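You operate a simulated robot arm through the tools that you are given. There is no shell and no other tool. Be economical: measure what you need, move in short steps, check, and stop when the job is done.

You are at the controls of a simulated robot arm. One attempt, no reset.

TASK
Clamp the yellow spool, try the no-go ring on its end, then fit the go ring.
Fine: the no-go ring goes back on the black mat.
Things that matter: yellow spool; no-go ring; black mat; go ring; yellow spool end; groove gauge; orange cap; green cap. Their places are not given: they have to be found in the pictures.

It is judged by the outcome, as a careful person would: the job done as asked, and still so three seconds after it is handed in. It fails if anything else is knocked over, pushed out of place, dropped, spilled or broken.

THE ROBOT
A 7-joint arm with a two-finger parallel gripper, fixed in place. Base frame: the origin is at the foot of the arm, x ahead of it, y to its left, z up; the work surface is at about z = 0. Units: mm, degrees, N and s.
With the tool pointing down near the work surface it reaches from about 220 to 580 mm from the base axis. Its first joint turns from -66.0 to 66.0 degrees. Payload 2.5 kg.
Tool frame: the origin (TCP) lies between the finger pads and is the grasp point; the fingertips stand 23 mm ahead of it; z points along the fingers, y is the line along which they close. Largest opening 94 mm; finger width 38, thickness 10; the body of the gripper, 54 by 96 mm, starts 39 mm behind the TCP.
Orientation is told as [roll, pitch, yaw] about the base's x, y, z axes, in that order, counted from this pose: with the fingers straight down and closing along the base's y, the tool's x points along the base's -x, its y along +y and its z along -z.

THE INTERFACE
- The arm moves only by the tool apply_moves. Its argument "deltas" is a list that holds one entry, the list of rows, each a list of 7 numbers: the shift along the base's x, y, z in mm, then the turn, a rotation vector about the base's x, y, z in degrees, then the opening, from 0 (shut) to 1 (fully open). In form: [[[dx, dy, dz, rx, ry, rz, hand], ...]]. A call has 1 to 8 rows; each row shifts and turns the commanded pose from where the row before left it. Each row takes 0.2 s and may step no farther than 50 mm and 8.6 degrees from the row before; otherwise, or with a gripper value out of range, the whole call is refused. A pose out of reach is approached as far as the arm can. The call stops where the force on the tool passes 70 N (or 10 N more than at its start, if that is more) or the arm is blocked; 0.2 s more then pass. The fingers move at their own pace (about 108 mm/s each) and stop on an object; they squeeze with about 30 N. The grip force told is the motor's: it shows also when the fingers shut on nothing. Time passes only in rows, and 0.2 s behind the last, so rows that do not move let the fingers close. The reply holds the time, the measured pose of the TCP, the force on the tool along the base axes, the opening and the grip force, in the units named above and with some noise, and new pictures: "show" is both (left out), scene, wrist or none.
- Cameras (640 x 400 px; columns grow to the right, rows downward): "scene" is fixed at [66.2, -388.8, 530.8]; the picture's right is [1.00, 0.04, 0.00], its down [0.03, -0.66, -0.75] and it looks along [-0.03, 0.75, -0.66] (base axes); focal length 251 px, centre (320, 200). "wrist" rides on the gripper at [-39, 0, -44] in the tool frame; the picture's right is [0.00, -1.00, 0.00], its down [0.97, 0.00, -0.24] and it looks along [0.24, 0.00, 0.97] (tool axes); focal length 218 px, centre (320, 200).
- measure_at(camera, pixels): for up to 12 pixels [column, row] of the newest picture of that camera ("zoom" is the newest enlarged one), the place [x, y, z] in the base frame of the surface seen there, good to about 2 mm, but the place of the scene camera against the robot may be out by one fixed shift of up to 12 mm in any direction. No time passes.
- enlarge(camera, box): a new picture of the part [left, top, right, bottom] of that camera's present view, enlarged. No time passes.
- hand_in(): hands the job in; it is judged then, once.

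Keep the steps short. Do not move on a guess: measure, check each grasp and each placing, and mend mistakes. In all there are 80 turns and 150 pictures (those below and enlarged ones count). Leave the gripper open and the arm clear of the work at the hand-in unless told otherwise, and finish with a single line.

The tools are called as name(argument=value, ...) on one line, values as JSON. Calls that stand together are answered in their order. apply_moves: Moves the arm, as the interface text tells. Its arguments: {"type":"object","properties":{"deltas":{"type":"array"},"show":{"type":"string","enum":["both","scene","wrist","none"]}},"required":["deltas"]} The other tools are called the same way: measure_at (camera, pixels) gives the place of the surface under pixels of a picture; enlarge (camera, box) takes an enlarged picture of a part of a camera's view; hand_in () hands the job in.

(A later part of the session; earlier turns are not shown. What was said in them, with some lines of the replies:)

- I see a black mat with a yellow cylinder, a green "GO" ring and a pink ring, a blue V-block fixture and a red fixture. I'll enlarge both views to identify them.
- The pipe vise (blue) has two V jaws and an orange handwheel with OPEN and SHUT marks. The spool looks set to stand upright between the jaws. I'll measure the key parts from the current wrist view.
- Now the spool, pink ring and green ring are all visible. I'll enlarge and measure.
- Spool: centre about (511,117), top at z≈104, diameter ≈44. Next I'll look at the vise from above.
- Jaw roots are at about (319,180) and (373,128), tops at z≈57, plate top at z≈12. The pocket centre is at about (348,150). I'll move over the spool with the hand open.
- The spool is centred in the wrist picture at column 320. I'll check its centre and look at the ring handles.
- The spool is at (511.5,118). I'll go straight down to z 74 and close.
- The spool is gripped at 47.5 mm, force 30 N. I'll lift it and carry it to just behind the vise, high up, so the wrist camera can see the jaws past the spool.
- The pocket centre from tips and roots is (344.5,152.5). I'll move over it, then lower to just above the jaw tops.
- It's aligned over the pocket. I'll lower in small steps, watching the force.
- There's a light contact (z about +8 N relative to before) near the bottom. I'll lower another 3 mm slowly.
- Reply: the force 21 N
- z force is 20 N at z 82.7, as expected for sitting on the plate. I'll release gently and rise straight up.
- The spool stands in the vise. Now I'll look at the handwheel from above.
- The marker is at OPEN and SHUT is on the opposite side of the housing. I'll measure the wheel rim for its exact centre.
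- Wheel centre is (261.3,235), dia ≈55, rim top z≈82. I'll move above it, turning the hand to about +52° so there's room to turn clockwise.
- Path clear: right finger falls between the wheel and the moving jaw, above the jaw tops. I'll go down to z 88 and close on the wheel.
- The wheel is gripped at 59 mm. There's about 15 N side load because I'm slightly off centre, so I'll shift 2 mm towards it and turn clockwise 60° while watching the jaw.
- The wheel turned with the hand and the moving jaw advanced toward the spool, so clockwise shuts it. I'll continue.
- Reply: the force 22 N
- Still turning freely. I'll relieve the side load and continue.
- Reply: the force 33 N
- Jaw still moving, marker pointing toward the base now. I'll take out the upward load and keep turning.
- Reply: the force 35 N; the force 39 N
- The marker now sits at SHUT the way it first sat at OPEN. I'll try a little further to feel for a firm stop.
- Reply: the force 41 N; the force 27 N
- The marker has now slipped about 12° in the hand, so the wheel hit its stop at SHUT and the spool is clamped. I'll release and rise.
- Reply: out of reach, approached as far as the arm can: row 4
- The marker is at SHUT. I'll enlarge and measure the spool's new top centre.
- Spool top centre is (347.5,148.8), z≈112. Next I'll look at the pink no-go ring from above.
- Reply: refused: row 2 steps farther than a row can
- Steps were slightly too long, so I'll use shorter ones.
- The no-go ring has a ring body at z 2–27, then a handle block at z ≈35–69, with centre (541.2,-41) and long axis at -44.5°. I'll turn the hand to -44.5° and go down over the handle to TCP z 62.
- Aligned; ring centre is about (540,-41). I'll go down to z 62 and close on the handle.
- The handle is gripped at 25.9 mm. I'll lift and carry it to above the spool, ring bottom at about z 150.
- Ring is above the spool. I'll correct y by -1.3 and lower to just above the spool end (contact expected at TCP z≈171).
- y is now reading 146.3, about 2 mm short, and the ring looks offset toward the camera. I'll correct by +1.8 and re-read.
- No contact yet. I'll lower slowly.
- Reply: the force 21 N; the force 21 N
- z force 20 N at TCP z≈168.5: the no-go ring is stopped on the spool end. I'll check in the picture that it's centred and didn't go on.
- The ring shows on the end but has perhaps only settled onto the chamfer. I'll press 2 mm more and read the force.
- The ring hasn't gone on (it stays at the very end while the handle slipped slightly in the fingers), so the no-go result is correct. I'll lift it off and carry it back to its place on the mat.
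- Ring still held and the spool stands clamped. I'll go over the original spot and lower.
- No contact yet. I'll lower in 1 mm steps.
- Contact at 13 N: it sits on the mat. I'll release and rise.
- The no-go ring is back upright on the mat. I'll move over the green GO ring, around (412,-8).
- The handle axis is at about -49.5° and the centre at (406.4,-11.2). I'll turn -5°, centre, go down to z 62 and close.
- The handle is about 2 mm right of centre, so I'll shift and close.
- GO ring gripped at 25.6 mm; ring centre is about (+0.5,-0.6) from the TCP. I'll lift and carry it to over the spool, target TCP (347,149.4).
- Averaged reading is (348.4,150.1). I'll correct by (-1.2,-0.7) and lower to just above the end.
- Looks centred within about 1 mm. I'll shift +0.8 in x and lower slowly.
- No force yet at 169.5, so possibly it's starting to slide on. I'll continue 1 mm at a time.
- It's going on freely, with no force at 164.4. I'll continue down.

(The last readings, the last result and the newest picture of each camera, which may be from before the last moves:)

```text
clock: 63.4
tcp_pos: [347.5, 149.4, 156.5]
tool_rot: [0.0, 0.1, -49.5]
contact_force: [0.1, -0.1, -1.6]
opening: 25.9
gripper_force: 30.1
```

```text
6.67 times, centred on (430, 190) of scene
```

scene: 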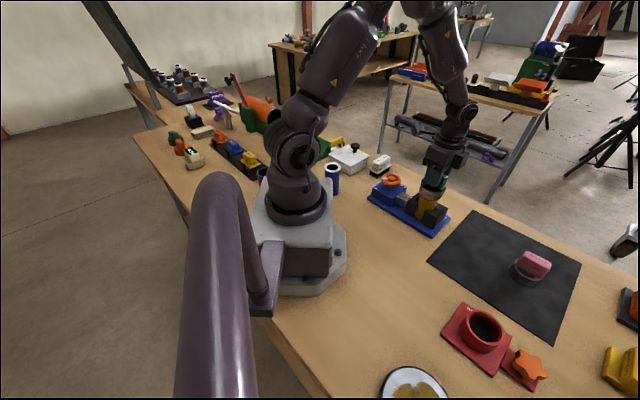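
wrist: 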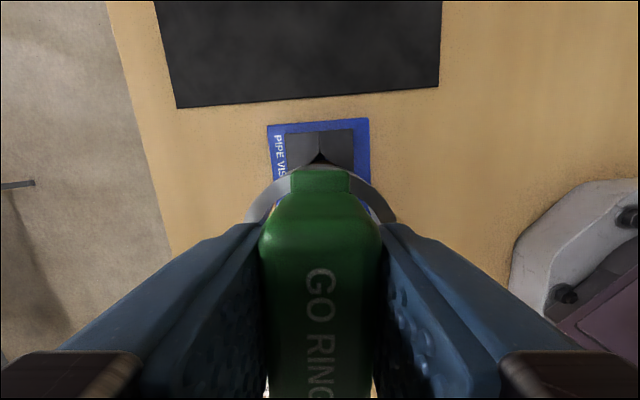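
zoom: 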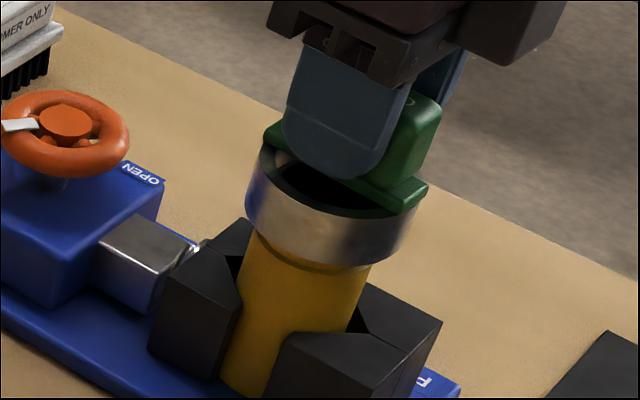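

The ring is well onto the spool. I'll continue until it seats.

apply_moves(deltas=[[[0, 0, -2, 0, 0, 0, 0.1], [0, 0, -2, 0, 0, 0, 0.1], [0, 0, -2, 0, 0, 0, 0.1], [0, 0, -1, 0, 0, 0, 0.1], [0, 0, 0, 0, 0, 0, 0.1]]], show="none")

apply_moves(deltas=[[[0, 0, -1, 0, 0, 0, 0.1], [0, 0, -1, 0, 0, 0, 0.1], [0, 0, 0, 0, 0, 0, 0.1]]], show="none")

apply_moves(deltas=[[[0, 0, -1, 0, 0, 0, 0.1], [0, 0, 0, 0, 0, 0, 0.1]]], show="none")

```text
clock: 64.6
tcp_pos: [347.1, 149.2, 150.7]
tool_rot: [0.0, 0.1, -49.4]
contact_force: [-0.1, -0.5, -1.1]
opening: 25.8
gripper_force: 30.1
```

```text
clock: 65.4
tcp_pos: [347.8, 149.9, 147.7]
tool_rot: [-0.1, 0.0, -49.5]
contact_force: [0.2, 0.0, -0.9]
opening: 25.8
gripper_force: 29.8
```

```text
clock: 66.0
tcp_pos: [347.3, 150.9, 146.4]
tool_rot: [0.1, 0.0, -49.5]
contact_force: [0.0, 0.0, -1.2]
opening: 25.7
gripper_force: 29.6
```

apply_moves(deltas=[[[0, 0, -1, 0, 0, 0, 0.1], [0, 0, -1, 0, 0, 0, 0.1], [0, 0, 0, 0, 0, 0, 0.1]]], show="none")

apply_moves(deltas=[[[0, 0, -1, 0, 0, 0, 0.1], [0, 0, 0, 0, 0, 0, 0.1]]], show="scene")

enlarge(camera="scene", box=[400, 160, 460, 220])

```text
clock: 66.8
tcp_pos: [347.5, 149.8, 146.0]
tool_rot: [0.0, 0.0, -49.5]
contact_force: [-4.2, -3.1, 18.0]
opening: 25.5
gripper_force: 30.0
```

```text
clock: 67.4
tcp_pos: [348.0, 148.8, 145.1]
tool_rot: [0.1, 0.0, -49.6]
contact_force: [-5.2, -3.0, 21.5]
opening: 25.9
gripper_force: 29.8
```

scene: 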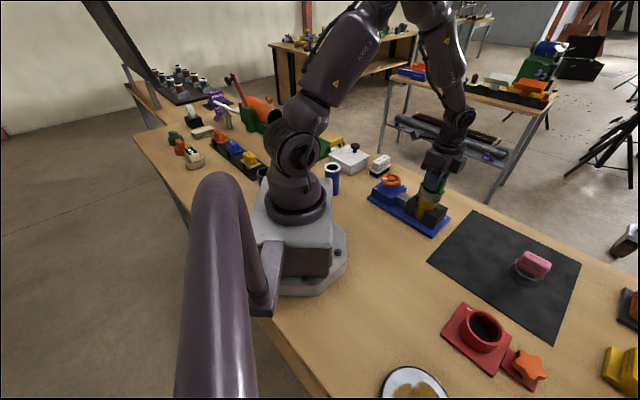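

```text
6.67 times, centred on (430, 190) of scene
```

zoom: 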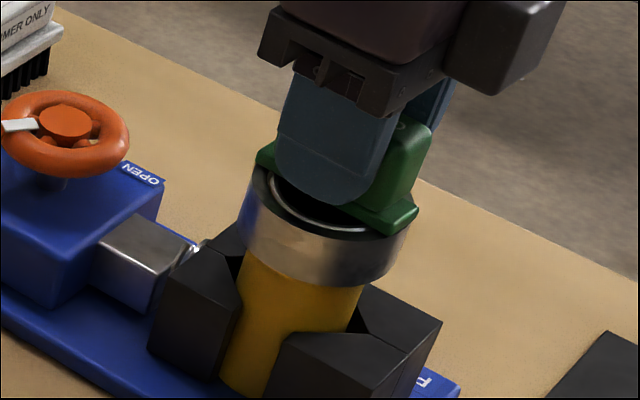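

Seated at 18–21 N with the bar on the spool's rim and the rim flush inside the ring. I'll release and rise straight up.

apply_moves(deltas=[[[0, 0, 1, 0, 0, 0, 0.2], [0, 0, 0, 0, 0, 0, 0.6], [0, 0, 0, 0, 0, 0, 0.8], [0, 0, 30, 0, 0, 0, 0.8], [0, 0, 40, 0, 0, 0, 0.8], [0, 0, 20, 0, 0, 0, 1], [0, 0, 0, 0, 0, 0, 1]]])

enlarge(camera="scene", box=[390, 150, 470, 230])

```text
clock: 69.0
tcp_pos: [347.1, 149.2, 235.4]
tool_rot: [0.0, 0.0, -49.3]
contact_force: [-0.9, -0.8, -0.1]
opening: 94.0
gripper_force: 0.1
```

scene: 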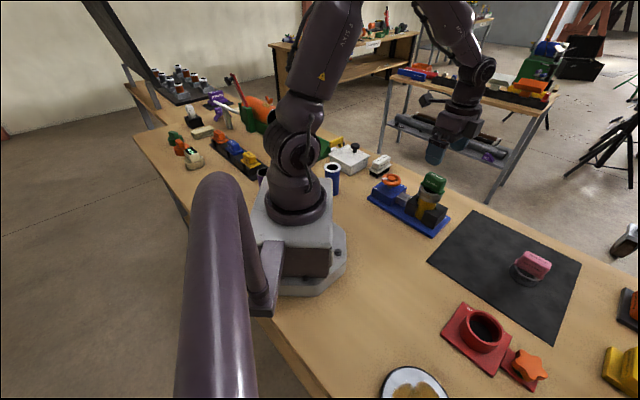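
wrist: 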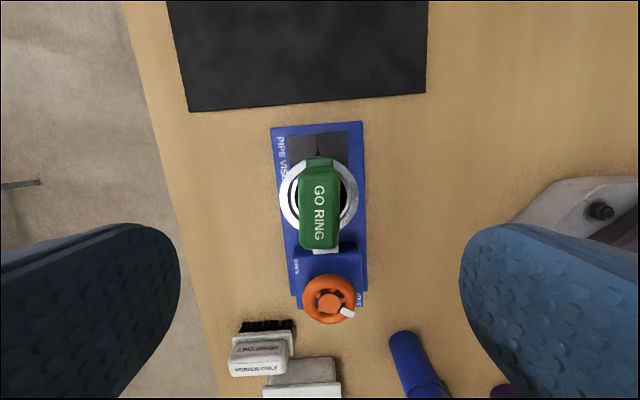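

```text
5.00 times, centred on (430, 190) of scene
```

zoom: 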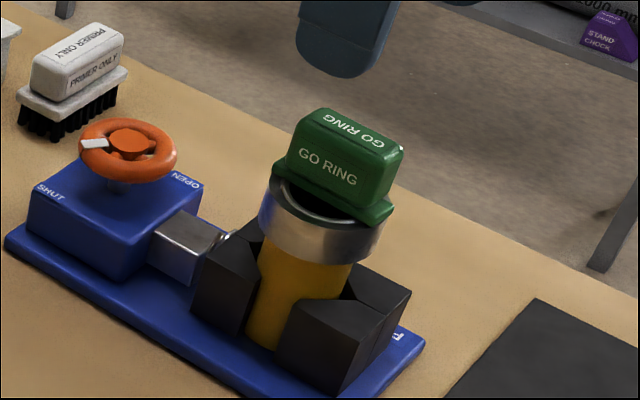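

The GO ring is fitted on the clamped spool, the no-go ring stands on the mat, and nothing else has been disturbed. I'll move the arm clear and then hand in.

apply_moves(deltas=[[[0, -20, 25, 0, 0, 8.5, 1], [0, -35, 20, 0, 0, 8.5, 1], [0, -35, 10, 0, 0, 8.5, 1], [0, -25, 0, 0, 0, 8.5, 1], [0, 0, 0, 0, 0, 0, 1]]], show="scene")

```text
clock: 70.2
tcp_pos: [347.7, 34.4, 289.6]
tool_rot: [-0.1, 0.0, -15.4]
contact_force: [0.3, -0.3, 0.7]
opening: 94.0
gripper_force: 0.0
```

scene: 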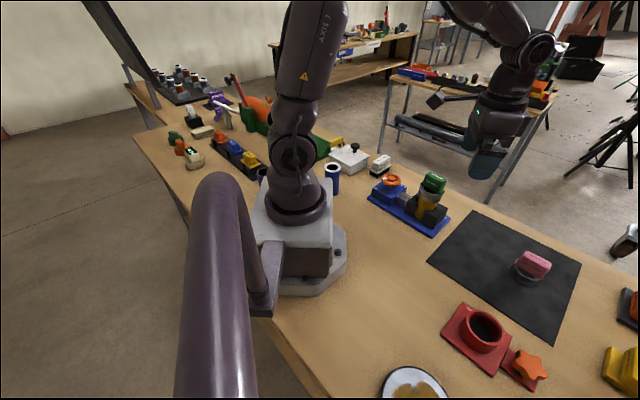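

Everything is in place and the arm is clear, so I'm handing in.

hand_in()

```text
The job is handed in.
```

The yellow spool is clamped in the vise, the no-go ring was tried on its end, did not go on and is back on the black mat, and the go ring is fitted and seated on the spool.
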